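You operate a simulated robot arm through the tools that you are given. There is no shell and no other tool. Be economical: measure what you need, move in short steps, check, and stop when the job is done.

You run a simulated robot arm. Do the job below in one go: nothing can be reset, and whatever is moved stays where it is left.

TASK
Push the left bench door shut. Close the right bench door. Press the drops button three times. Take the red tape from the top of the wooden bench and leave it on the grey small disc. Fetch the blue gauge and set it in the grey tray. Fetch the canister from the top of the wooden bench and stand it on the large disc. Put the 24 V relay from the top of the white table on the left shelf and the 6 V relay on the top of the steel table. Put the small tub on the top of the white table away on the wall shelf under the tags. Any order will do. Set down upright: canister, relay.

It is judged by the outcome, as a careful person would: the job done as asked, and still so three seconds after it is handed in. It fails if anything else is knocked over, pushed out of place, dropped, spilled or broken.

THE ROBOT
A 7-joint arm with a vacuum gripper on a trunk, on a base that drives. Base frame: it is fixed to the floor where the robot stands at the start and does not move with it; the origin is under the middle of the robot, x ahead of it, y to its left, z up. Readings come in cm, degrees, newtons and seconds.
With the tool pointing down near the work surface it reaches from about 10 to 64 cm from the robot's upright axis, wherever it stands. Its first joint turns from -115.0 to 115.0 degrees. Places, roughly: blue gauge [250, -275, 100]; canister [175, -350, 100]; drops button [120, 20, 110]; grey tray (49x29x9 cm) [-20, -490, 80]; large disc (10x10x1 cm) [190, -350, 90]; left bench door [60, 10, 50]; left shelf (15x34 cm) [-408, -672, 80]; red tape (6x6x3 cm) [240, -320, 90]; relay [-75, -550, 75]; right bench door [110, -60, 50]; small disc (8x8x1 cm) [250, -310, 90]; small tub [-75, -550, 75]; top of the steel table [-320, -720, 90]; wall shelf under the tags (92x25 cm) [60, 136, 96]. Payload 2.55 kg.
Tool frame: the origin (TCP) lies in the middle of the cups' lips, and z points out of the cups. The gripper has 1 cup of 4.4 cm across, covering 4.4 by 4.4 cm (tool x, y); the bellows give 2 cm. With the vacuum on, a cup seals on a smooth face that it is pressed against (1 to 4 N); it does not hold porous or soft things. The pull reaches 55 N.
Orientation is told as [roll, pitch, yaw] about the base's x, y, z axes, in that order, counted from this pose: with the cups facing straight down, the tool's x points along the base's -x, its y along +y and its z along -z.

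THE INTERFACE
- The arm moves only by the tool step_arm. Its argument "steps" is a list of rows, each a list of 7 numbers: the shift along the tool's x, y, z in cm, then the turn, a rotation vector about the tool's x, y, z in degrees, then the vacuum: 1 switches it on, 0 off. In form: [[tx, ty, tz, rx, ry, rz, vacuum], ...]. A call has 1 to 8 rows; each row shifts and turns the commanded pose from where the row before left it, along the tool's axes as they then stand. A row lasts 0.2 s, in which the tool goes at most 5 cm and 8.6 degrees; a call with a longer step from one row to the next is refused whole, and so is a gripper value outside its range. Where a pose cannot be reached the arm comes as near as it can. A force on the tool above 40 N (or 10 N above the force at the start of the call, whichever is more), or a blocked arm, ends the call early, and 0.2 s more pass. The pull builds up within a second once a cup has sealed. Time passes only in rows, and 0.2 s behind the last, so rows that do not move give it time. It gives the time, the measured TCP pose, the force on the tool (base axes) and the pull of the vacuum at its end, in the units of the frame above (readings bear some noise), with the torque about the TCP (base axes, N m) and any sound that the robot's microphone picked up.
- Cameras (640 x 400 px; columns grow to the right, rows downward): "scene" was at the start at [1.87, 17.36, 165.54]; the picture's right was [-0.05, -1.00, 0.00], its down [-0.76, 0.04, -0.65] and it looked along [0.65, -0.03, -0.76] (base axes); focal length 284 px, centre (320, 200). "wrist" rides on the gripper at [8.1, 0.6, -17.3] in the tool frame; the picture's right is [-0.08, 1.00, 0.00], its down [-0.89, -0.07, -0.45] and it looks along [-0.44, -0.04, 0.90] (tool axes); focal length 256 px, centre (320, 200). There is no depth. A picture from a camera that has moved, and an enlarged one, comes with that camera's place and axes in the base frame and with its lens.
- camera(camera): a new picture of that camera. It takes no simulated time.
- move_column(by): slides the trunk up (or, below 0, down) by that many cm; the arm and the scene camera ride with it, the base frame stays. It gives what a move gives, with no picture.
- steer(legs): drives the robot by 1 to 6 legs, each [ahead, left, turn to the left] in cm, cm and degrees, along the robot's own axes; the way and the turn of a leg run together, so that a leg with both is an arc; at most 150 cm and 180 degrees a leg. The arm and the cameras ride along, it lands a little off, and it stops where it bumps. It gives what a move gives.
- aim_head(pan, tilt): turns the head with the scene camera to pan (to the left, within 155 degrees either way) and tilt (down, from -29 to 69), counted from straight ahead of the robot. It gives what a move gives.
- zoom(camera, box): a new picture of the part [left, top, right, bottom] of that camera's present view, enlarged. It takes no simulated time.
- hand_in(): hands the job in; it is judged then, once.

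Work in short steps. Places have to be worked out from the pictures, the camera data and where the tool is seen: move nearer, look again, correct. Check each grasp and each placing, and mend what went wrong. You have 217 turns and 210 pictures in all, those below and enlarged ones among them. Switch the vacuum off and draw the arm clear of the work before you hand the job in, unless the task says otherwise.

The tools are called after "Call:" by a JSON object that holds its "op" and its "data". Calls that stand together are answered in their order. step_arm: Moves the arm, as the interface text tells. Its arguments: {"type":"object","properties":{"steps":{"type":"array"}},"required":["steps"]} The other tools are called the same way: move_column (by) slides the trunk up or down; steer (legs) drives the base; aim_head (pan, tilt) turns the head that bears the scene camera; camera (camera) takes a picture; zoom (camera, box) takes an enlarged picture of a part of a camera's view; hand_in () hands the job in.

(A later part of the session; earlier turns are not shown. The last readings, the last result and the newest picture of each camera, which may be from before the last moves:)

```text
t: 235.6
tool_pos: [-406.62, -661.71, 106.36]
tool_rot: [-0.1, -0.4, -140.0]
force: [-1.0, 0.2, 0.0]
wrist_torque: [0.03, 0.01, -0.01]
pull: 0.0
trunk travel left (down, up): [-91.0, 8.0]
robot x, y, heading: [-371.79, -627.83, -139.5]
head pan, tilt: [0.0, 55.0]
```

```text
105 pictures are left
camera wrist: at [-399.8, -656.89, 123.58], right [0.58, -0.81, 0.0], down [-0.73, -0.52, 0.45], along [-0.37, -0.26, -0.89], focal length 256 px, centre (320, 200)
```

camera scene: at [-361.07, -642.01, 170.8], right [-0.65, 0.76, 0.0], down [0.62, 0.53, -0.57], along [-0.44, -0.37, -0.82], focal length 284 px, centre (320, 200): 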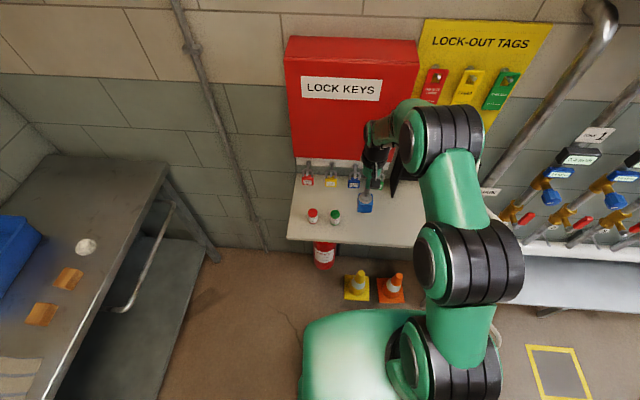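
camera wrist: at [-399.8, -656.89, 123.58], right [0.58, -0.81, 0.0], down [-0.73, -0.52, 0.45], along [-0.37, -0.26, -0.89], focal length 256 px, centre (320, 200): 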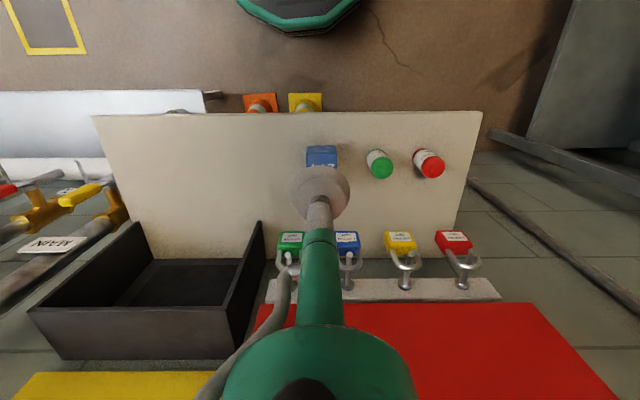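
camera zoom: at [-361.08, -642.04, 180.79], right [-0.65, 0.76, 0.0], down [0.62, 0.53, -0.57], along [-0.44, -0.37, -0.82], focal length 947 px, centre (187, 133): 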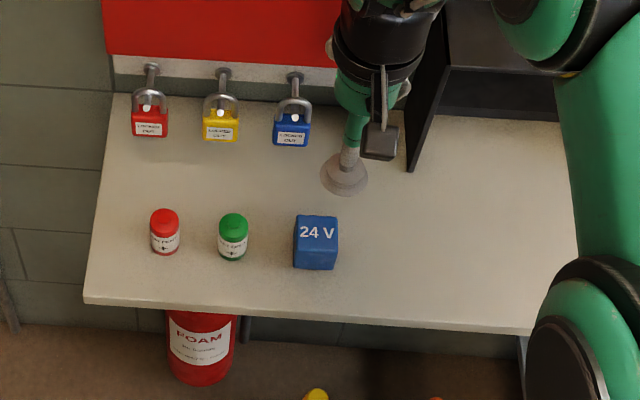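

The 24 V relay stands on the left shelf upright. I return to the white table for the 6 V relay (≈(-78,-538)).

Call:
{"op": "steer", "data": {"legs": [[-60, 0, 0], [0, 0, -6], [-150, 0, 0], [-86, 0, 0], [0, 0, 94], [35, -9, 0]]}}

Call:
{"op": "camera", "data": {"camera": "wrist"}}

Call:
{"op": "camera", "data": {"camera": "scene"}}

```text
t: 256.6
tool_pos: [-84.08, -524.72, 106.25]
tool_rot: [-0.2, -0.4, -52.3]
force: [1.0, 0.4, -0.3]
wrist_torque: [0.0, -0.03, -0.01]
pull: 0.1
trunk travel left (down, up): [-91.0, 8.0]
robot x, y, heading: [-116.66, -488.23, -52.0]
head pan, tilt: [0.0, 55.0]
```

```text
104 pictures are left
camera wrist: at [-88.51, -517.75, 123.58], right [0.84, 0.55, 0.0], down [0.49, -0.75, 0.45], along [0.25, -0.38, -0.89], focal length 256 px, centre (320, 200)
```

wrist: 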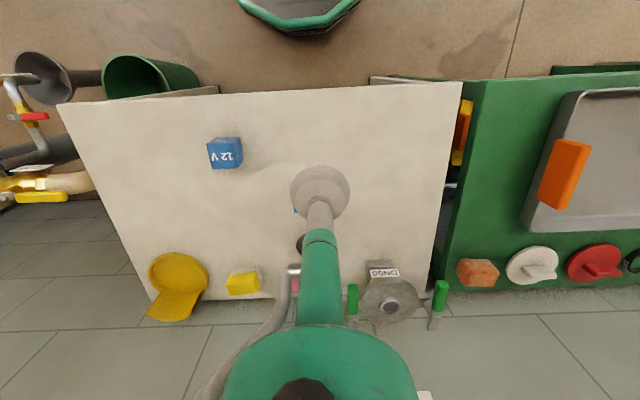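

```text
103 pictures are left
camera scene: at [-101.7, -478.46, 180.79], right [-0.79, -0.62, 0.0], down [-0.51, 0.64, -0.57], along [0.35, -0.45, -0.82], focal length 284 px, centre (320, 200)
```

scene: 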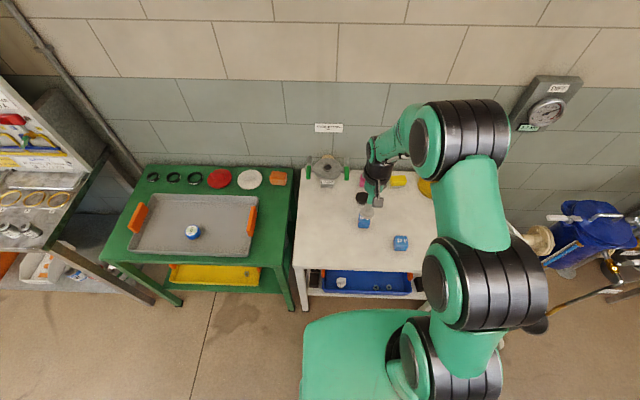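

6 V relay lies 14 cm ahead, 3.4 right. I move over it and lower to z≈92.

Call:
{"op": "step_arm", "data": {"steps": [[-4, -1.2, 0, 0, 0, 0, 0], [-4, -1.2, 0, 0, 0, 0, 0], [-4, -1, 0, 0, 0, 0, 0], [-1, 0, 0, 0, 0, 0, 0]]}}

Call:
{"op": "move_column", "data": {"by": -14}}

Call:
{"op": "camera", "data": {"camera": "wrist"}}

Call:
{"op": "zoom", "data": {"camera": "scene", "box": [300, 130, 440, 260]}}

```text
t: 257.6
tool_pos: [-78.87, -537.12, 106.29]
tool_rot: [-0.2, -0.5, -52.5]
force: [-0.3, 0.4, -0.6]
wrist_torque: [-0.01, -0.02, 0.01]
pull: 0.1
trunk travel left (down, up): [-91.0, 8.0]
robot x, y, heading: [-116.22, -488.21, -51.8]
head pan, tilt: [0.0, 55.0]
```

```text
t: 259.3
tool_pos: [-78.81, -537.05, 92.32]
tool_rot: [0.0, -0.5, -52.3]
force: [-0.2, -0.3, 0.4]
wrist_torque: [0.0, 0.03, 0.0]
pull: 0.1
trunk travel left (down, up): [-77.0, 22.0]
robot x, y, heading: [-116.44, -488.47, -52.0]
head pan, tilt: [0.0, 55.0]
```

```text
102 pictures are left
camera wrist: at [-83.26, -530.13, 109.64], right [0.84, 0.55, 0.0], down [0.49, -0.75, 0.45], along [0.25, -0.38, -0.89], focal length 256 px, centre (320, 200)
```

wrist: 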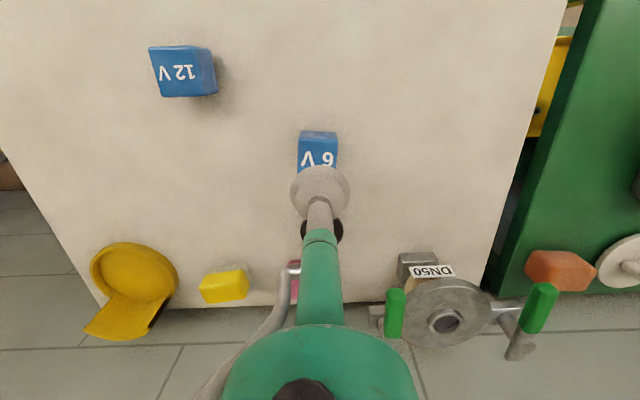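

```text
3.08 times, centred on (370, 195) of scene
camera zoom: at [-101.72, -478.43, 166.8], right [-0.79, -0.62, 0.0], down [-0.51, 0.64, -0.57], along [0.35, -0.45, -0.82], focal length 874 px, centre (166, 215)
```

zoom: 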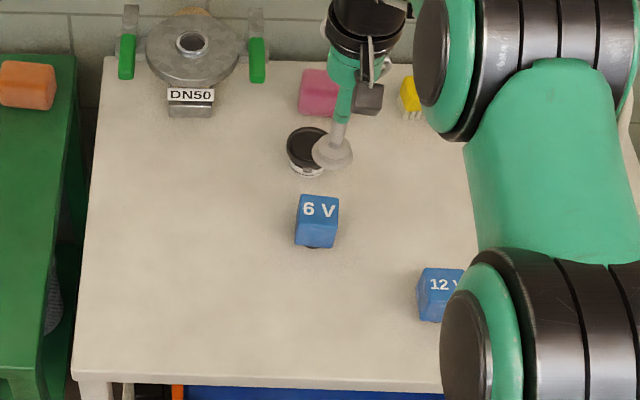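

Call:
{"op": "zoom", "data": {"camera": "wrist", "box": [270, 110, 370, 200]}}

```text
4.44 times, centred on (320, 155) of wrist
camera zoom: at [-83.26, -530.13, 109.64], right [0.84, 0.55, 0.0], down [0.49, -0.75, 0.45], along [0.25, -0.38, -0.89], focal length 1138 px, centre (320, 400)
```

zoom: 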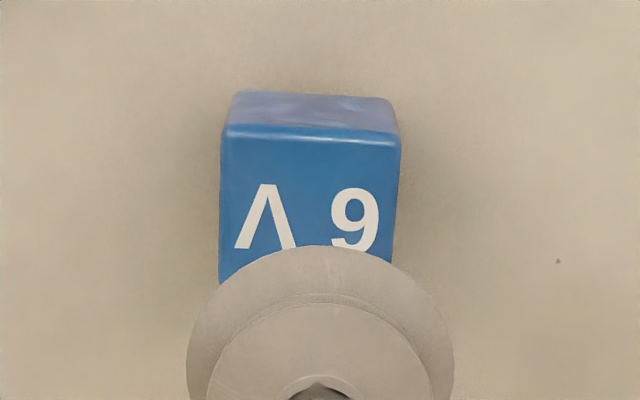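

Call:
{"op": "step_arm", "data": {"steps": [[-1.15, -0.5, 4, 0, 0.4, 0, 0], [0, 0, 4, 0, 0, 0, 0], [0, 0, 2, 0, 0, 0, 0], [0, 0, 1, 0, 0, 0, 1], [0, 0, 0.4, 0, 0, 0, 1], [0, 0, 0.4, 0, 0, 0, 1], [0, 0, 0.3, 0, 0, 0, 1], [0, 0, 0, 0, 0, 0, 1]]}}

Call:
{"op": "zoom", "data": {"camera": "wrist", "box": [270, 120, 370, 220]}}

```text
t: 261.1
tool_pos: [-78.49, -538.3, 80.23]
tool_rot: [-0.1, 0.0, -52.4]
force: [0.6, -0.5, -0.9]
wrist_torque: [-0.01, -0.01, 0.03]
pull: 55.1
trunk travel left (down, up): [-77.0, 22.0]
robot x, y, heading: [-116.58, -488.66, -52.0]
head pan, tilt: [0.0, 55.0]
```

```text
4.00 times, centred on (320, 170) of wrist
camera zoom: at [-82.86, -531.44, 97.57], right [0.84, 0.55, 0.0], down [0.49, -0.75, 0.45], along [0.24, -0.37, -0.9], focal length 1024 px, centre (320, 320)
```

zoom: 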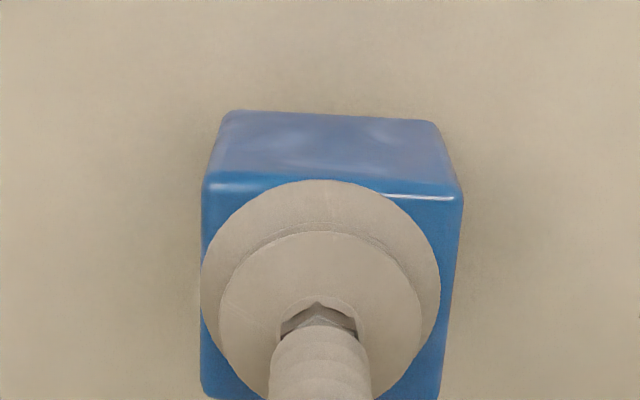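

6 V relay sealed. I lift, retract, raise the trunk, and drive to face the steel table (its front edge runs (-304,-673)→(-379,-737)).

Call:
{"op": "step_arm", "data": {"steps": [[0, 0, -2, 0, 0, 0, 1], [0, 0, -4, 0, 0, 0, 1], [0, 0, -4, 0, 0, 0, 1], [3, 0, -3, 0, 0, 0, 1], [4, 0, 0, 0, 0, 0, 1], [4.5, 0, 0, 0, 0, 0, 1]]}}

Call:
{"op": "move_column", "data": {"by": 20}}

Call:
{"op": "steer", "data": {"legs": [[-50, 0, 0], [0, 0, -89], [150, 0, 0], [120, 0, 0], [0, 0, 91.5]]}}

Call:
{"op": "aim_head", "data": {"pan": 0, "tilt": 45}}

Call:
{"op": "camera", "data": {"camera": "scene"}}

Call:
{"op": "camera", "data": {"camera": "wrist"}}

```text
t: 262.5
tool_pos: [-85.76, -529.04, 93.32]
tool_rot: [-0.1, 0.0, -52.4]
force: [0.2, 0.1, -1.2]
wrist_torque: [-0.02, -0.01, 0.02]
pull: 55.0
trunk travel left (down, up): [-77.0, 22.0]
robot x, y, heading: [-116.42, -488.65, -52.0]
head pan, tilt: [0.0, 55.0]
```

```text
t: 264.6
tool_pos: [-85.62, -529.13, 113.33]
tool_rot: [-0.1, 0.0, -52.4]
force: [0.3, -0.1, -1.0]
wrist_torque: [-0.02, 0.0, 0.02]
pull: 54.9
trunk travel left (down, up): [-97.0, 2.0]
robot x, y, heading: [-116.72, -488.24, -52.4]
head pan, tilt: [0.0, 55.0]
```

```text
t: 288.0
tool_pos: [-321.76, -661.04, 113.47]
tool_rot: [-0.2, 0.0, -49.3]
force: [-0.4, -0.2, 0.0]
wrist_torque: [0.01, -0.01, 0.05]
pull: 54.4
trunk travel left (down, up): [-97.0, 2.0]
robot x, y, heading: [-355.12, -622.31, -49.1]
head pan, tilt: [0.0, 55.0]
```

```text
t: 288.7
tool_pos: [-321.82, -661.12, 113.25]
tool_rot: [-0.1, 0.0, -49.3]
force: [0.4, -0.1, -1.5]
wrist_torque: [0.0, 0.02, -0.03]
pull: 54.9
trunk travel left (down, up): [-97.0, 2.0]
robot x, y, heading: [-354.76, -622.08, -48.7]
head pan, tilt: [0.0, 45.0]
```

```text
98 pictures are left
camera scene: at [-340.03, -611.99, 188.13], right [-0.75, -0.66, 0.0], down [-0.47, 0.53, -0.71], along [0.47, -0.53, -0.71], focal length 284 px, centre (320, 200)
```

scene: 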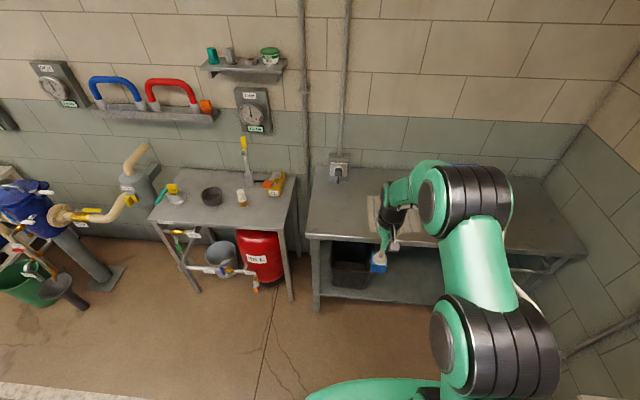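

```text
97 pictures are left
camera wrist: at [-326.4, -654.5, 130.66], right [0.81, 0.59, 0.0], down [0.53, -0.72, 0.45], along [0.26, -0.36, -0.9], focal length 256 px, centre (320, 200)
```

wrist: 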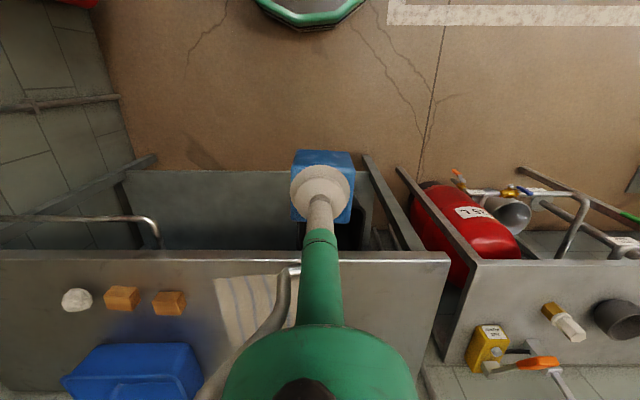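

The free strip on the steel table is between the towel and its left end: target ≈(-291,-684), 11 cm in from the front edge. I drive ahead 30, left 8.

Call:
{"op": "steer", "data": {"legs": [[30, 8, 0]]}}

Call:
{"op": "aim_head", "data": {"pan": 0, "tilt": 60}}

Call:
{"op": "camera", "data": {"camera": "wrist"}}

Call:
{"op": "camera", "data": {"camera": "scene"}}

```text
t: 290.8
tool_pos: [-295.7, -678.54, 113.4]
tool_rot: [-0.1, 0.1, -49.2]
force: [-0.1, -0.4, -0.8]
wrist_torque: [0.01, -0.02, 0.02]
pull: 54.7
trunk travel left (down, up): [-97.0, 2.0]
robot x, y, heading: [-328.68, -639.75, -48.6]
head pan, tilt: [0.0, 45.0]
```

```text
t: 291.6
tool_pos: [-295.8, -678.61, 113.33]
tool_rot: [-0.1, 0.0, -49.3]
force: [-0.4, -0.3, -1.2]
wrist_torque: [0.03, 0.0, -0.01]
pull: 55.0
trunk travel left (down, up): [-97.0, 2.0]
robot x, y, heading: [-328.78, -639.84, -48.5]
head pan, tilt: [0.0, 60.0]
```

```text
96 pictures are left
camera wrist: at [-300.48, -671.94, 130.66], right [0.81, 0.59, 0.0], down [0.53, -0.72, 0.45], along [0.26, -0.36, -0.9], focal length 256 px, centre (320, 200)
```

wrist: 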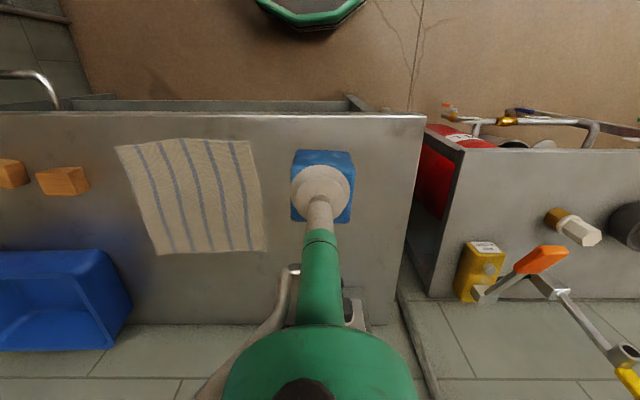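

```text
95 pictures are left
camera scene: at [-315.06, -628.33, 186.19], right [-0.75, -0.66, 0.0], down [-0.57, 0.65, -0.5], along [0.33, -0.38, -0.87], focal length 284 px, centre (320, 200)
```

scene: 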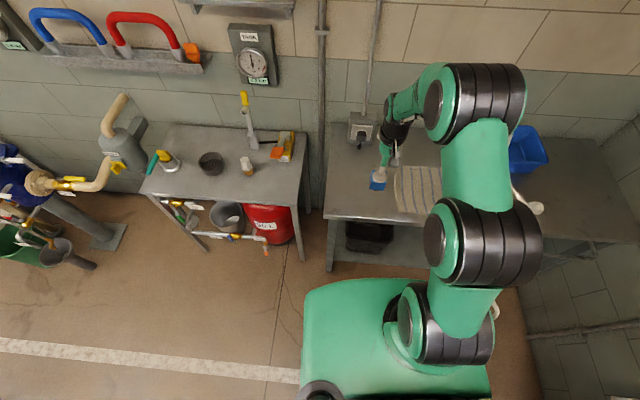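

Under the cup is close to the front edge; I move 6 ahead and 3 left, then lower.

Call:
{"op": "step_arm", "data": {"steps": [[-3, 1.5, 0, 0, 0, 0, 1], [-3, 1.5, 0, 0, 0, 0, 1], [0, 0, 4, 0, 0, 0, 1], [0, 0, 4, 0, 0, 0, 1]]}}

Call:
{"op": "camera", "data": {"camera": "wrist"}}

Call:
{"op": "zoom", "data": {"camera": "scene", "box": [320, 100, 480, 240]}}

```text
t: 292.6
tool_pos: [-289.65, -680.9, 105.33]
tool_rot: [-0.1, 0.1, -49.4]
force: [0.9, -0.7, -0.7]
wrist_torque: [0.02, 0.03, 0.02]
pull: 55.1
trunk travel left (down, up): [-97.0, 2.0]
robot x, y, heading: [-329.42, -639.7, -48.8]
head pan, tilt: [0.0, 60.0]
```

```text
94 pictures are left
camera wrist: at [-294.22, -674.48, 122.57], right [0.81, 0.59, 0.0], down [0.53, -0.72, 0.45], along [0.26, -0.36, -0.9], focal length 256 px, centre (320, 200)
```

wrist: 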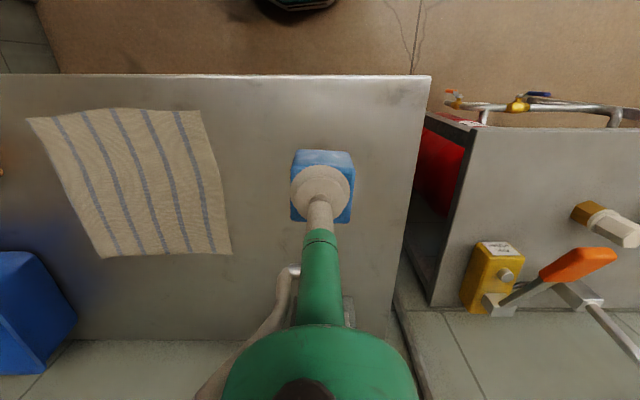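

```text
2.86 times, centred on (400, 170) of scene
camera zoom: at [-314.91, -628.45, 186.19], right [-0.75, -0.66, 0.0], down [-0.57, 0.65, -0.5], along [0.33, -0.38, -0.87], focal length 811 px, centre (91, 286)
```

zoom: 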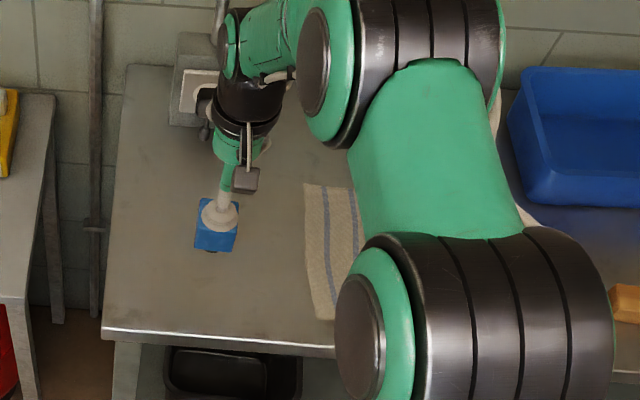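

Free all round. Lower to contact.

Call:
{"op": "step_arm", "data": {"steps": [[0, 0, 3, 0, 0, 0, 1], [0, 0, 2, 0, 0, 0, 1], [0, 0, 1, 0, 0, 0, 1], [0, 0, 0.5, 0, 0, 0, 1], [0, 0, 0.4, 0, 0, 0, 1], [0, 0, 0.4, 0, 0, 0, 1], [0, 0, 0.4, 0, 0, 0, 1], [0, 0, 0, 0, 0, 0, 1]]}}

```text
t: 294.4
tool_pos: [-289.54, -681.09, 97.59]
tool_rot: [-0.1, 0.0, -49.3]
force: [0.3, -1.1, -1.2]
wrist_torque: [0.01, 0.0, -0.04]
pull: 54.9
trunk travel left (down, up): [-97.0, 2.0]
robot x, y, heading: [-328.89, -639.92, -48.7]
head pan, tilt: [0.0, 60.0]
```

Call:
{"op": "step_arm", "data": {"steps": [[0, 0, 0.4, 0, 0, 0, 1], [0, 0, 0.3, 0, 0, 0, 1], [0, 0, 0.3, 0, 0, 0, 1], [0, 0, 0.3, 0, 0, 0, 1], [0, 0, 0.3, 0, 0, 0, 1], [0, 0, 0.3, 0, 0, 0, 1], [0, 0, 0.3, 0, 0, 0, 1], [0, 0, 0, 0, 0, 0, 1]]}}

Call:
{"op": "zoom", "data": {"camera": "scene", "box": [320, 100, 480, 240]}}

```text
t: 296.1
tool_pos: [-289.57, -681.17, 95.44]
tool_rot: [-0.1, 0.0, -49.4]
force: [0.1, 0.7, -0.8]
wrist_torque: [-0.02, -0.02, 0.0]
pull: 54.8
trunk travel left (down, up): [-97.0, 2.0]
robot x, y, heading: [-328.87, -639.71, -48.9]
head pan, tilt: [0.0, 60.0]
```

```text
2.86 times, centred on (400, 170) of scene
camera zoom: at [-315.06, -628.33, 186.19], right [-0.75, -0.66, 0.0], down [-0.57, 0.65, -0.5], along [0.33, -0.38, -0.87], focal length 811 px, centre (91, 286)
```

zoom: 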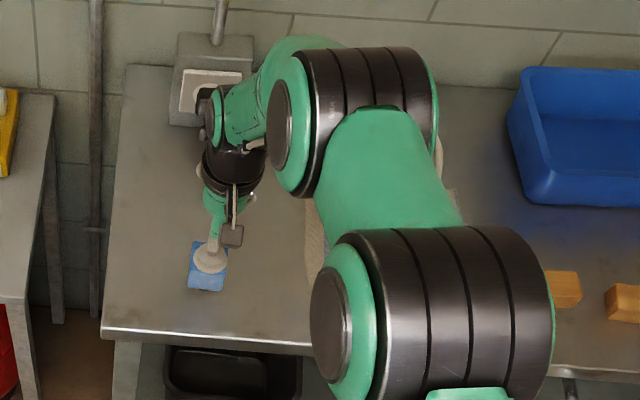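

Call:
{"op": "step_arm", "data": {"steps": [[0, 0, 0.3, 0, 0, 0, 1], [0, 0, 0.3, 0, 0, 0, 1], [0, 0, 0.3, 0, 0, 0, 1], [0, 0, 0.3, 0, 0, 0, 1], [0, 0, 0.3, 0, 0, 0, 1], [0, 0, 0.3, 0, 0, 0, 1], [0, 0, 0.3, 0, 0, 0, 1], [0, 0, 0, 0, 0, 0, 1]]}}

```text
t: 297.9
tool_pos: [-289.55, -681.15, 93.76]
tool_rot: [-0.1, -0.6, -49.3]
force: [-3.9, 2.0, 34.3]
wrist_torque: [0.2, 0.24, 0.02]
pull: 55.1
trunk travel left (down, up): [-97.0, 2.0]
robot x, y, heading: [-328.99, -639.52, -48.6]
head pan, tilt: [0.0, 60.0]
```

Touched down (34 N). Ease off, release, lift.

Call:
{"op": "step_arm", "data": {"steps": [[0, 0, -0.4, 0, 0, 0, 1], [0, 0, 0, 0, 0, 0, 0], [0, 0, 0, 0, 0, 0, 0], [0, 0, 0, 0, 0, 0, 0], [0, 0, -0.5, 0, 0, 0, 0], [0, 0, -3, 0, 0, 0, 0], [0, 0, -4.5, 0, 0, 0, 0], [2, 0, -4, 0, 0, 0, 0]]}}

Call:
{"op": "step_arm", "data": {"steps": [[2.5, 0, -3.5, 0, 0, 0, 0], [4, 0, 0, 0, 0, 0, 0]]}}

Call:
{"op": "zoom", "data": {"camera": "scene", "box": [320, 100, 480, 240]}}

Call:
{"op": "camera", "data": {"camera": "wrist"}}

```text
t: 299.8
tool_pos: [-291.08, -679.53, 105.73]
tool_rot: [-0.1, 0.0, -49.3]
force: [0.3, -0.4, -0.2]
wrist_torque: [-0.04, -0.06, 0.05]
pull: 0.0
trunk travel left (down, up): [-97.0, 2.0]
robot x, y, heading: [-328.97, -639.34, -48.5]
head pan, tilt: [0.0, 60.0]
```

```text
t: 300.4
tool_pos: [-295.28, -674.6, 109.37]
tool_rot: [-0.1, -0.2, -49.4]
force: [0.1, 2.2, -0.2]
wrist_torque: [-0.01, -0.02, -0.01]
pull: 0.0
trunk travel left (down, up): [-97.0, 2.0]
robot x, y, heading: [-329.32, -639.39, -48.7]
head pan, tilt: [0.0, 60.0]
```

```text
2.86 times, centred on (400, 170) of scene
camera zoom: at [-315.17, -628.21, 186.19], right [-0.75, -0.66, 0.0], down [-0.57, 0.65, -0.5], along [0.33, -0.38, -0.87], focal length 811 px, centre (91, 286)
```

zoom: 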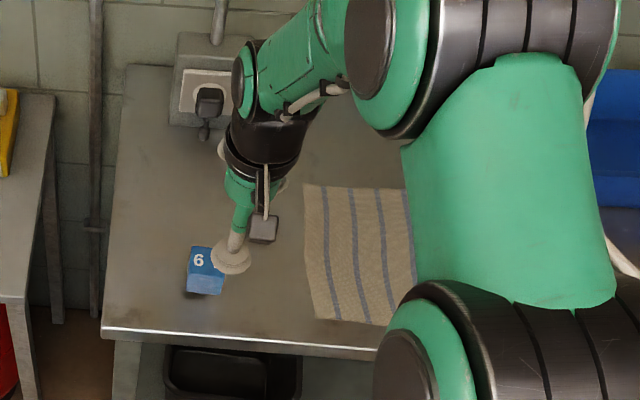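

```text
90 pictures are left
camera wrist: at [-299.9, -668.03, 126.71], right [0.81, 0.59, 0.0], down [0.53, -0.72, 0.45], along [0.26, -0.36, -0.89], focal length 256 px, centre (320, 200)
```

wrist: 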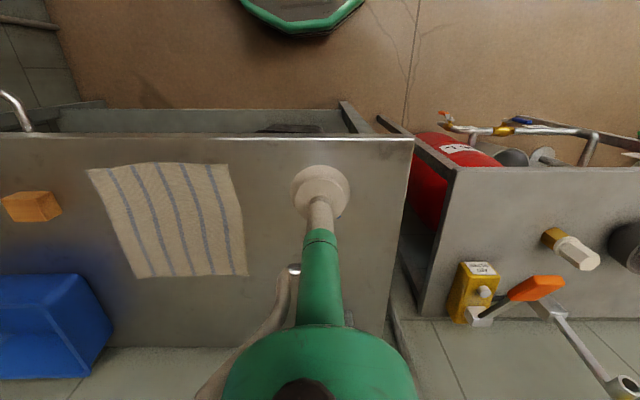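

6 V relay placed. I back away to check it from a distance.

Call:
{"op": "steer", "data": {"legs": [[-60, 0, 0]]}}

Call:
{"op": "aim_head", "data": {"pan": 12, "tilt": 40}}

Call:
{"op": "zoom", "data": {"camera": "scene", "box": [240, 120, 440, 260]}}

```text
t: 303.7
tool_pos: [-334.73, -629.48, 109.28]
tool_rot: [-0.2, 0.0, -49.0]
force: [-0.1, -0.1, 1.5]
wrist_torque: [-0.02, 0.01, -0.02]
pull: 0.0
trunk travel left (down, up): [-97.0, 2.0]
robot x, y, heading: [-368.26, -594.5, -48.5]
head pan, tilt: [0.0, 60.0]
```

```text
t: 304.6
tool_pos: [-334.72, -629.57, 109.37]
tool_rot: [-0.1, 0.1, -49.1]
force: [0.1, 0.5, -0.2]
wrist_torque: [0.0, 0.01, 0.01]
pull: 0.1
trunk travel left (down, up): [-97.0, 2.0]
robot x, y, heading: [-368.79, -594.54, -48.8]
head pan, tilt: [12.0, 40.0]
```

```text
2.86 times, centred on (340, 190) of scene
camera zoom: at [-352.4, -583.35, 188.86], right [-0.59, -0.8, 0.0], down [-0.52, 0.38, -0.77], along [0.62, -0.46, -0.64], focal length 811 px, centre (263, 229)
```

zoom: 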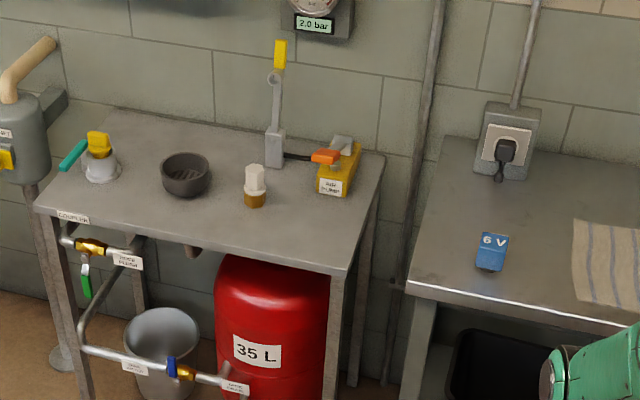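

The 6 V relay stands upright on the steel table. Now back to the white table for the tub (lid ≈(-71.5,-546.7)).

Call:
{"op": "steer", "data": {"legs": [[0, 0, -102.7], [-150, 0, 0], [-116, 0, 0], [0, 0, 100], [36, 0, 0]]}}

Call:
{"op": "aim_head", "data": {"pan": 0, "tilt": 58}}

Call:
{"op": "camera", "data": {"camera": "wrist"}}

Call:
{"op": "camera", "data": {"camera": "scene"}}

```text
t: 328.0
tool_pos: [-80.44, -525.53, 109.27]
tool_rot: [-0.1, 0.0, -50.0]
force: [-0.5, 0.0, 0.1]
wrist_torque: [0.02, 0.01, 0.01]
pull: 0.1
trunk travel left (down, up): [-97.0, 2.0]
robot x, y, heading: [-113.57, -489.87, -49.6]
head pan, tilt: [12.0, 40.0]
```

```text
t: 328.8
tool_pos: [-80.44, -525.51, 109.3]
tool_rot: [-0.1, 0.0, -49.8]
force: [0.2, 0.7, 0.3]
wrist_torque: [-0.01, 0.02, 0.0]
pull: 0.2
trunk travel left (down, up): [-97.0, 2.0]
robot x, y, heading: [-114.04, -489.96, -49.3]
head pan, tilt: [0.0, 58.0]
```

```text
88 pictures are left
camera wrist: at [-85.05, -518.92, 126.66], right [0.81, 0.58, 0.0], down [0.52, -0.73, 0.45], along [0.26, -0.36, -0.9], focal length 256 px, centre (320, 200)
```

wrist: 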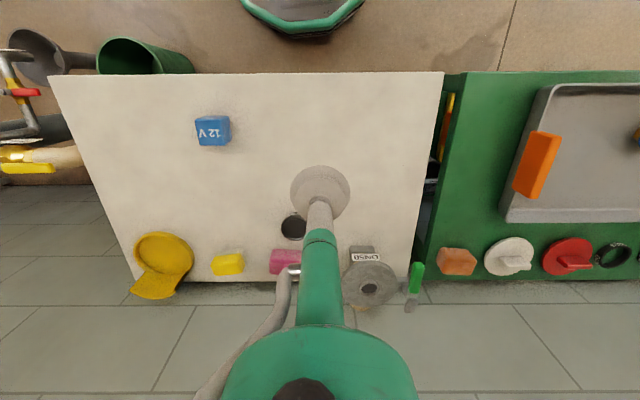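

```text
87 pictures are left
camera scene: at [-99.69, -479.1, 186.43], right [-0.76, -0.65, 0.0], down [-0.55, 0.64, -0.53], along [0.35, -0.4, -0.85], focal length 284 px, centre (320, 200)
```

scene: 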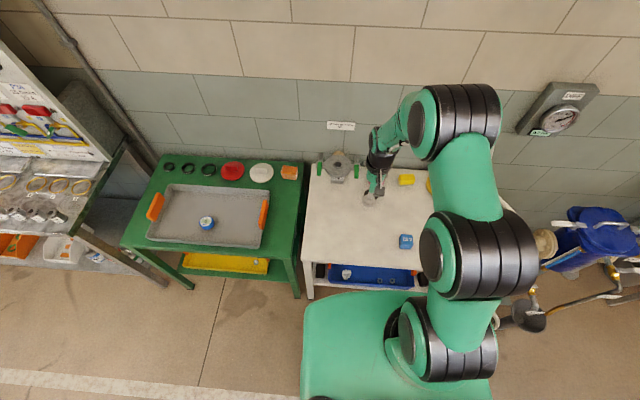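

Drive ahead 14, right 6, then arm 7 ahead and lower.

Call:
{"op": "steer", "data": {"legs": [[14, -6.5, 0]]}}

Call:
{"op": "step_arm", "data": {"steps": [[-3.5, 0, 0, 0, 0, 0, 0], [-3.5, 0, 0, 0, 0, 0, 0]]}}

Call:
{"op": "move_column", "data": {"by": -16}}

Call:
{"op": "camera", "data": {"camera": "wrist"}}

Call:
{"op": "zoom", "data": {"camera": "scene", "box": [300, 120, 440, 260]}}

```text
t: 330.2
tool_pos: [-76.36, -540.43, 109.34]
tool_rot: [0.0, 0.0, -49.9]
force: [0.3, 0.2, 0.0]
wrist_torque: [-0.01, 0.01, 0.01]
pull: 0.0
trunk travel left (down, up): [-97.0, 2.0]
robot x, y, heading: [-109.88, -504.46, -49.4]
head pan, tilt: [0.0, 58.0]
```

```text
t: 330.8
tool_pos: [-71.72, -545.83, 109.09]
tool_rot: [-0.1, 0.2, -50.1]
force: [1.5, 0.1, -0.5]
wrist_torque: [0.02, -0.02, -0.06]
pull: 0.0
trunk travel left (down, up): [-97.0, 2.0]
robot x, y, heading: [-109.38, -504.72, -49.6]
head pan, tilt: [0.0, 58.0]
```

```text
t: 332.6
tool_pos: [-71.79, -545.77, 93.3]
tool_rot: [-0.1, 0.0, -50.1]
force: [0.5, -0.5, 0.3]
wrist_torque: [0.0, -0.05, 0.0]
pull: 0.1
trunk travel left (down, up): [-81.0, 18.0]
robot x, y, heading: [-109.19, -504.62, -49.2]
head pan, tilt: [0.0, 58.0]
```

```text
86 pictures are left
camera wrist: at [-76.36, -539.13, 110.58], right [0.81, 0.58, 0.0], down [0.52, -0.73, 0.45], along [0.26, -0.36, -0.9], focal length 256 px, centre (320, 200)
```

wrist: 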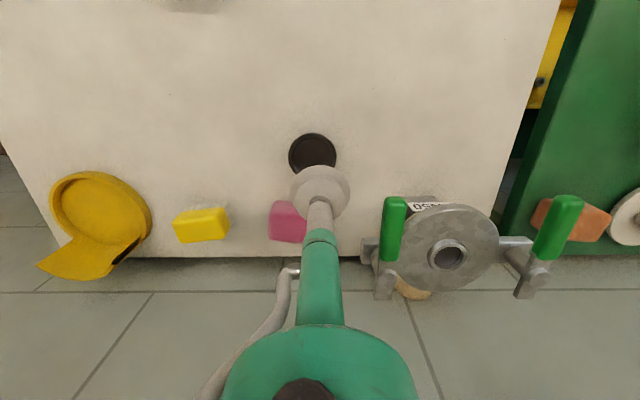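

```text
2.86 times, centred on (370, 190) of scene
camera zoom: at [-95.46, -493.98, 170.43], right [-0.76, -0.65, 0.0], down [-0.55, 0.64, -0.53], along [0.34, -0.4, -0.85], focal length 811 px, centre (177, 229)
```

zoom: 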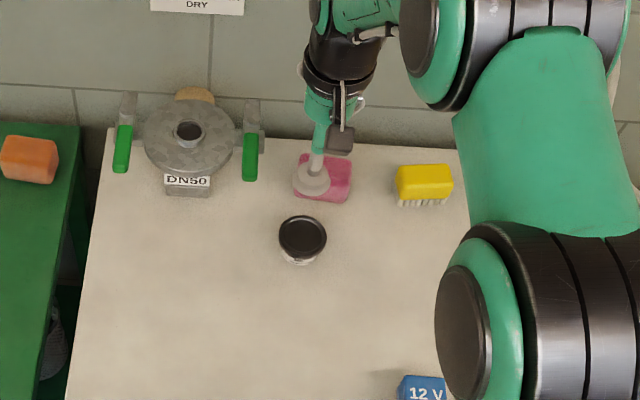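

Call:
{"op": "zoom", "data": {"camera": "wrist", "box": [270, 110, 370, 210]}}

```text
4.00 times, centred on (320, 160) of wrist
camera zoom: at [-76.36, -539.13, 110.58], right [0.81, 0.58, 0.0], down [0.52, -0.73, 0.45], along [0.26, -0.36, -0.9], focal length 1024 px, centre (320, 360)
```

zoom: 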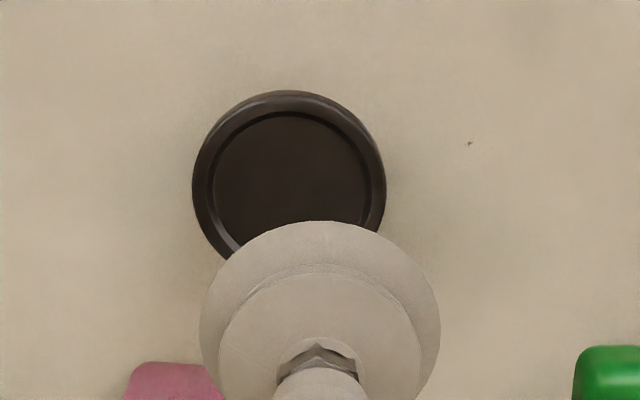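

Lid recess is 4.9 cm, the cup 4.4, so centring matters. I move 1.5 ahead, 0.9 right and descend to z≈84, then recheck.

Call:
{"op": "step_arm", "data": {"steps": [[-1.5, -0.9, 3, 0, 0, 0, 0], [0, 0, 4, 0, 0, 0, 0], [0, 0, 2.5, 0, 0, 0, 0]]}}

Call:
{"op": "zoom", "data": {"camera": "wrist", "box": [270, 110, 370, 210]}}

Call:
{"op": "zoom", "data": {"camera": "scene", "box": [340, 160, 400, 220]}}

```text
t: 333.4
tool_pos: [-71.52, -547.55, 83.72]
tool_rot: [-0.1, 0.0, -50.0]
force: [-0.2, -0.4, -0.1]
wrist_torque: [0.03, 0.01, 0.01]
pull: 0.2
trunk travel left (down, up): [-81.0, 18.0]
robot x, y, heading: [-109.68, -504.96, -49.4]
head pan, tilt: [0.0, 58.0]
```

```text
4.00 times, centred on (320, 160) of wrist
camera zoom: at [-75.98, -540.93, 101.01], right [0.81, 0.58, 0.0], down [0.52, -0.73, 0.45], along [0.26, -0.36, -0.9], focal length 1024 px, centre (320, 360)
```

zoom: 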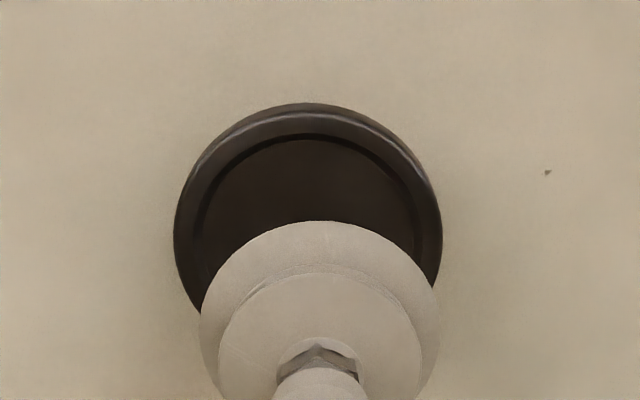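

```text
6.67 times, centred on (370, 190) of scene
camera zoom: at [-95.41, -494.05, 170.43], right [-0.76, -0.65, 0.0], down [-0.55, 0.64, -0.53], along [0.34, -0.4, -0.85], focal length 1893 px, centre (-13, 267)
```

zoom: 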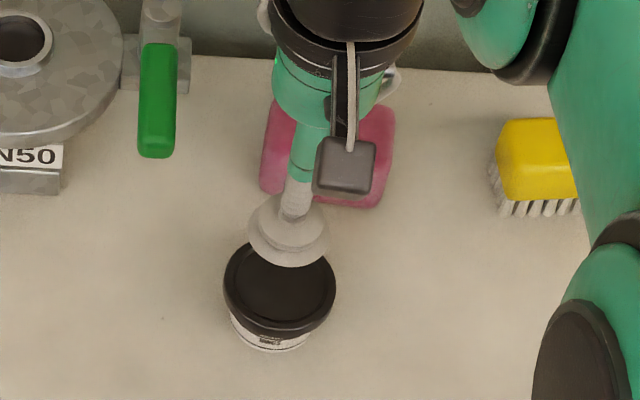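

Fine-tune: 0.28 back, 0.27 right; then descend with vacuum.

Call:
{"op": "step_arm", "data": {"steps": [[0.28, -0.27, 1.5, 0, 0, 0, 0], [0, 0, 1.2, 0, 0, 0, 1], [0, 0, 0.5, 0, 0, 0, 1], [0, 0, 0.4, 0, 0, 0, 1], [0, 0, 0.4, 0, 0, 0, 1], [0, 0, 0.3, 0, 0, 0, 1], [0, 0, 0, 0, 0, 0, 1], [0, 0, 0, 0, 0, 0, 1]]}}

Call:
{"op": "zoom", "data": {"camera": "wrist", "box": [260, 110, 380, 230]}}

```text
t: 335.2
tool_pos: [-71.89, -547.43, 79.47]
tool_rot: [-0.2, 0.1, -50.1]
force: [-0.1, -0.3, 0.1]
wrist_torque: [0.0, -0.02, 0.01]
pull: 0.1
trunk travel left (down, up): [-81.0, 18.0]
robot x, y, heading: [-109.57, -504.7, -49.5]
head pan, tilt: [0.0, 58.0]
```

```text
3.33 times, centred on (320, 170) of wrist
camera zoom: at [-76.49, -540.82, 96.77], right [0.81, 0.58, 0.0], down [0.52, -0.73, 0.45], along [0.26, -0.36, -0.9], focal length 853 px, centre (320, 300)
```

zoom: 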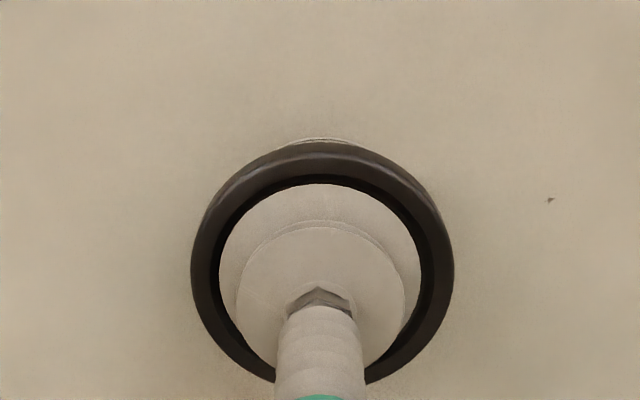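

Well centred inside the recess; continue down.

Call:
{"op": "step_arm", "data": {"steps": [[0, 0, 0.3, 0, 0, 0, 1], [0, 0, 0.3, 0, 0, 0, 1], [0, 0, 0.3, 0, 0, 0, 1], [0, 0, 0.3, 0, 0, 0, 1], [0, 0, 0, 0, 0, 0, 1], [0, 0, 0, 0, 0, 0, 1]]}}

```text
t: 336.6
tool_pos: [-71.85, -547.54, 78.26]
tool_rot: [-0.1, 0.0, -50.0]
force: [0.6, -0.5, -1.2]
wrist_torque: [0.02, -0.01, 0.03]
pull: 55.1
trunk travel left (down, up): [-81.0, 18.0]
robot x, y, heading: [-109.61, -504.94, -49.6]
head pan, tilt: [0.0, 58.0]
```

Sealed. I lift and check the whole tub came along.

Call:
{"op": "step_arm", "data": {"steps": [[0, 0, -2, 0, 0, 0, 1], [0, 0, -4, 0, 0, 0, 1], [0, 0, -4, 0, 0, 0, 1], [3, 0, -3, 0, 0, 0, 1], [4, 0, 0, 0, 0, 0, 1], [4, 0, 0, 0, 0, 0, 1]]}}

Call:
{"op": "move_column", "data": {"by": 17}}

Call:
{"op": "zoom", "data": {"camera": "scene", "box": [280, 120, 480, 260]}}

Call:
{"op": "steer", "data": {"legs": [[-60, 0, 0]]}}

Call:
{"op": "aim_head", "data": {"pan": 127, "tilt": 15}}

Call:
{"op": "camera", "data": {"camera": "scene"}}

```text
t: 338.0
tool_pos: [-79.02, -538.98, 91.36]
tool_rot: [-0.2, -0.2, -50.0]
force: [-0.2, -0.1, -0.4]
wrist_torque: [-0.07, -0.04, 0.03]
pull: 55.0
trunk travel left (down, up): [-81.0, 18.0]
robot x, y, heading: [-109.95, -504.9, -49.3]
head pan, tilt: [0.0, 58.0]
```

```text
t: 339.9
tool_pos: [-78.98, -538.94, 108.3]
tool_rot: [-0.1, 0.0, -50.0]
force: [1.3, 0.3, -1.1]
wrist_torque: [-0.02, 0.0, 0.0]
pull: 54.9
trunk travel left (down, up): [-98.0, 1.0]
robot x, y, heading: [-109.74, -504.95, -49.4]
head pan, tilt: [0.0, 58.0]
```

```text
2.86 times, centred on (380, 190) of scene
camera zoom: at [-95.47, -493.95, 187.42], right [-0.76, -0.65, 0.0], down [-0.55, 0.64, -0.53], along [0.34, -0.4, -0.85], focal length 811 px, centre (149, 229)
```

zoom: 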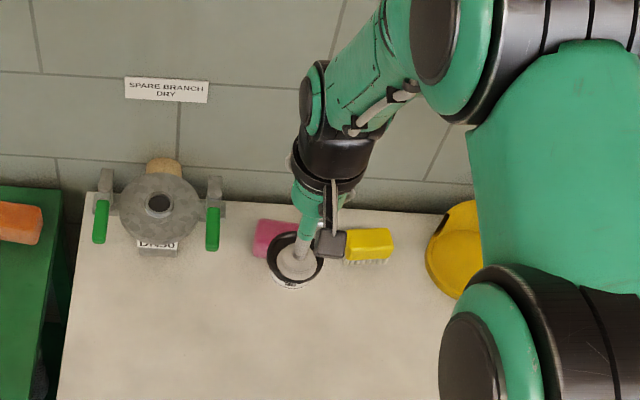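

```text
t: 343.3
tool_pos: [-118.0, -493.33, 108.28]
tool_rot: [-0.1, 0.1, -50.0]
force: [0.0, -0.5, -0.7]
wrist_torque: [-0.03, -0.03, 0.02]
pull: 54.5
trunk travel left (down, up): [-98.0, 1.0]
robot x, y, heading: [-148.55, -459.23, -49.2]
head pan, tilt: [0.0, 58.0]
```

```text
t: 345.4
tool_pos: [-118.07, -493.31, 108.19]
tool_rot: [0.0, 0.0, -49.9]
force: [-1.2, 0.5, 0.1]
wrist_torque: [0.0, -0.02, 0.01]
pull: 54.9
trunk travel left (down, up): [-98.0, 1.0]
robot x, y, heading: [-148.72, -459.14, -49.2]
head pan, tilt: [127.0, 15.0]
```

```text
79 pictures are left
camera scene: at [-137.0, -433.94, 193.81], right [0.98, -0.22, 0.0], down [-0.06, -0.25, -0.97], along [0.21, 0.94, -0.26], focal length 284 px, centre (320, 200)
```

scene: 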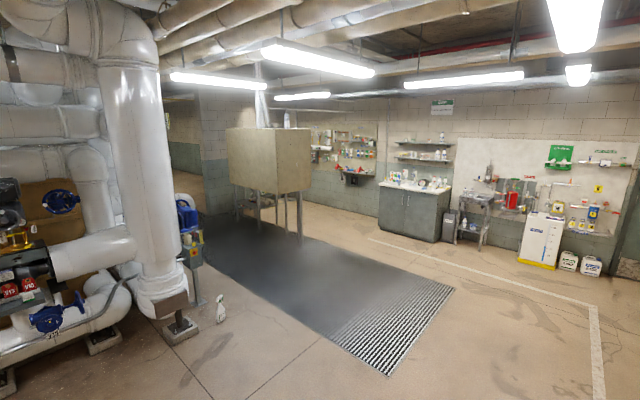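

The tub hangs correctly. There's a tank on legs near (-72,16), so I route via (50,-80) and then slide left toward the tag shelf with heading 37°.

Call:
{"op": "steer", "data": {"legs": [[0, 0, 111.6], [150, 0, 0], [150, 0, 0], [128, 0, 0], [0, 0, -25.4]]}}

Call:
{"op": "aim_head", "data": {"pan": 50, "tilt": 25}}

Call:
{"op": "camera", "data": {"camera": "scene"}}

```text
t: 372.0
tool_pos: [82.61, -46.92, 108.24]
tool_rot: [-0.1, 0.0, 37.0]
force: [-0.4, 0.9, -0.3]
wrist_torque: [0.03, 0.0, 0.02]
pull: 55.0
trunk travel left (down, up): [-98.0, 1.0]
robot x, y, heading: [47.33, -75.51, 37.5]
head pan, tilt: [127.0, 15.0]
```

```text
t: 373.5
tool_pos: [82.58, -46.85, 108.2]
tool_rot: [-0.1, 0.0, 37.0]
force: [-0.1, -1.1, -0.2]
wrist_torque: [0.01, -0.01, 0.0]
pull: 55.6
trunk travel left (down, up): [-98.0, 1.0]
robot x, y, heading: [46.68, -75.34, 37.3]
head pan, tilt: [50.0, 25.0]
```

```text
78 pictures are left
camera scene: at [31.81, -56.09, 192.2], right [1.0, -0.04, 0.0], down [-0.02, -0.42, -0.91], along [0.04, 0.91, -0.42], focal length 284 px, centre (320, 200)
```

scene: 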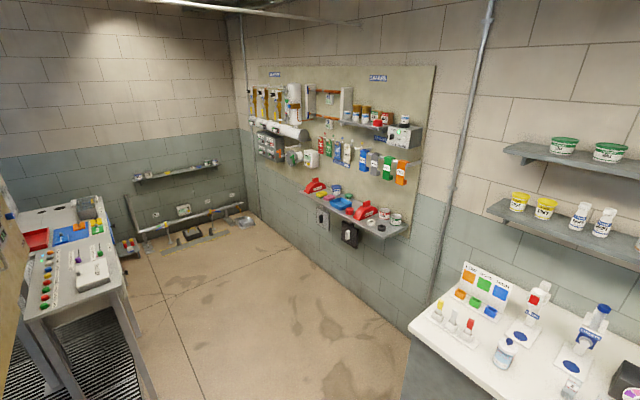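

The way is clear. I slide to in front of the tag shelf.

Call:
{"op": "steer", "data": {"legs": [[42, 137, 0]]}}

Call:
{"op": "aim_head", "data": {"pan": 0, "tilt": 40}}

Call:
{"op": "camera", "data": {"camera": "scene"}}

Call:
{"op": "camera", "data": {"camera": "wrist"}}

```text
t: 380.7
tool_pos: [32.76, 87.68, 108.12]
tool_rot: [-0.1, 0.0, 36.3]
force: [-0.4, -0.1, -1.2]
wrist_torque: [-0.02, -0.01, 0.03]
pull: 54.7
trunk travel left (down, up): [-98.0, 1.0]
robot x, y, heading: [-3.12, 59.06, 37.0]
head pan, tilt: [50.0, 25.0]
```

```text
t: 381.8
tool_pos: [32.75, 87.8, 108.12]
tool_rot: [-0.1, 0.0, 36.3]
force: [-0.2, -0.9, -0.8]
wrist_torque: [-0.01, 0.0, 0.0]
pull: 54.8
trunk travel left (down, up): [-98.0, 1.0]
robot x, y, heading: [-3.03, 59.27, 36.7]
head pan, tilt: [0.0, 40.0]
```

```text
77 pictures are left
camera scene: at [-11.87, 75.06, 189.86], right [0.6, -0.8, 0.0], down [-0.51, -0.39, -0.77], along [0.61, 0.46, -0.64], focal length 284 px, centre (320, 200)
```

scene: 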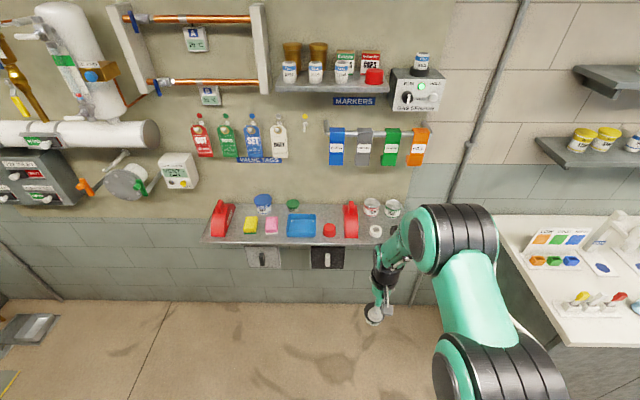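

```text
76 pictures are left
camera wrist: at [25.91, 83.53, 125.57], right [-0.53, 0.85, 0.0], down [0.76, 0.47, 0.45], along [0.38, 0.23, -0.9], focal length 256 px, centre (320, 200)
```

wrist: 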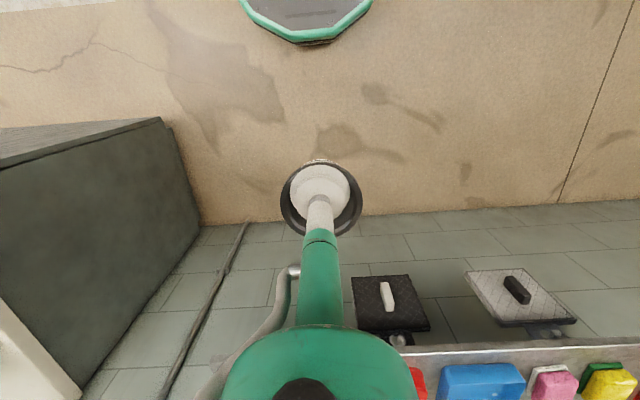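

Call:
{"op": "zoom", "data": {"camera": "scene", "box": [190, 160, 430, 280]}}

```text
2.67 times, centred on (310, 220) of scene
camera zoom: at [-11.87, 75.06, 189.86], right [0.6, -0.8, 0.0], down [-0.51, -0.39, -0.77], along [0.61, 0.46, -0.64], focal length 757 px, centre (347, 147)
```

zoom: 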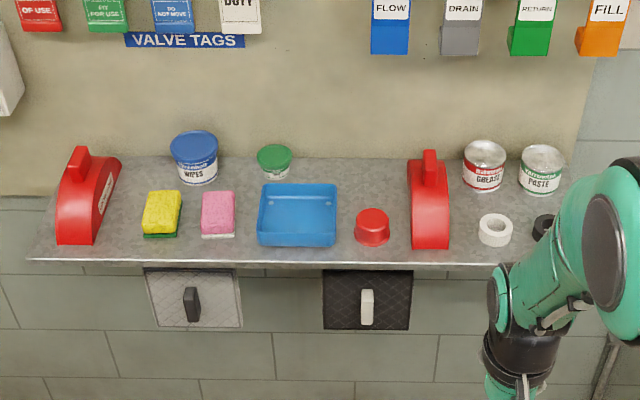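

Call:
{"op": "zoom", "data": {"camera": "scene", "box": [280, 100, 440, 250]}}

```text
2.67 times, centred on (360, 175) of scene
camera zoom: at [-11.87, 75.06, 189.86], right [0.6, -0.8, 0.0], down [-0.51, -0.39, -0.77], along [0.61, 0.46, -0.64], focal length 757 px, centre (213, 267)
```

zoom: 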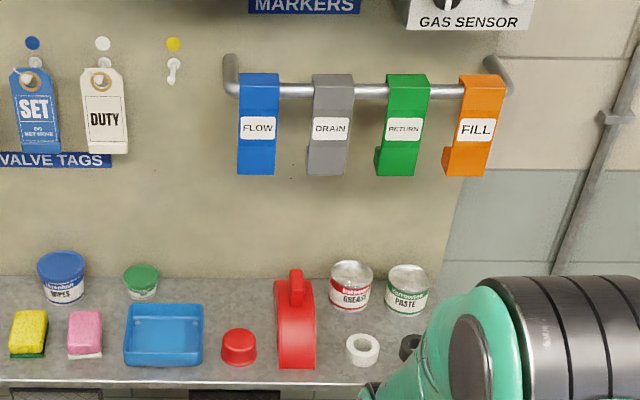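

Best free place: behind the red cup, right of the blue tray, left of the red divider: ≈(69,131). Tags hang above, so I'll tilt the tool 14° to keep the wrist away from them. Raise, tilt, and drive ahead 40, left 13.

Call:
{"op": "step_arm", "data": {"steps": [[0, 0, -3, 0, -7, 0, 1], [0.4, 0, -3, 0, -7, 0, 1], [0, 0, 0, 0, 0, 0, 1]]}}

Call:
{"op": "steer", "data": {"legs": [[40, 13, 0]]}}

Call:
{"op": "aim_head", "data": {"pan": 0, "tilt": 52}}

Call:
{"op": "camera", "data": {"camera": "scene"}}

Call:
{"op": "camera", "data": {"camera": "wrist"}}

```text
t: 382.6
tool_pos: [32.25, 87.36, 114.07]
tool_rot: [-0.1, -14.0, 36.3]
force: [0.1, 1.2, 0.0]
wrist_torque: [-0.01, 0.01, 0.0]
pull: 55.0
trunk travel left (down, up): [-98.0, 1.0]
robot x, y, heading: [-3.65, 59.33, 36.8]
head pan, tilt: [0.0, 40.0]
```

```text
t: 385.2
tool_pos: [55.75, 121.52, 114.15]
tool_rot: [-0.1, -13.9, 36.5]
force: [-0.3, -0.4, 0.4]
wrist_torque: [0.01, -0.01, 0.02]
pull: 54.7
trunk travel left (down, up): [-98.0, 1.0]
robot x, y, heading: [20.58, 93.57, 36.8]
head pan, tilt: [0.0, 40.0]
```

```text
t: 385.9
tool_pos: [55.82, 121.47, 114.06]
tool_rot: [-0.1, -14.0, 36.4]
force: [-0.3, -0.1, 0.0]
wrist_torque: [-0.04, 0.0, -0.01]
pull: 54.4
trunk travel left (down, up): [-98.0, 1.0]
robot x, y, heading: [20.29, 93.81, 37.0]
head pan, tilt: [0.0, 52.0]
```

```text
73 pictures are left
camera scene: at [11.13, 108.62, 188.18], right [0.6, -0.8, 0.0], down [-0.63, -0.47, -0.62], along [0.49, 0.37, -0.79], focal length 284 px, centre (320, 200)
```

scene: 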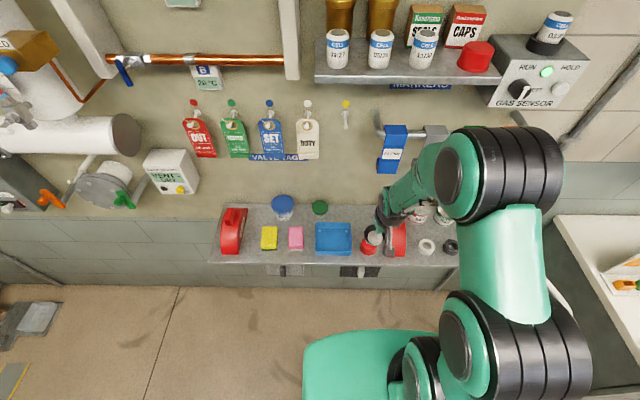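

```text
72 pictures are left
camera wrist: at [45.84, 114.95, 128.99], right [-0.53, 0.85, 0.02], down [0.65, 0.39, 0.65], along [0.54, 0.35, -0.76], focal length 256 px, centre (320, 200)
```

wrist: 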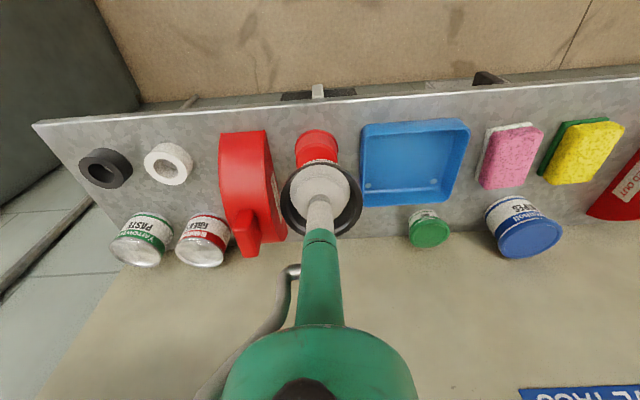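

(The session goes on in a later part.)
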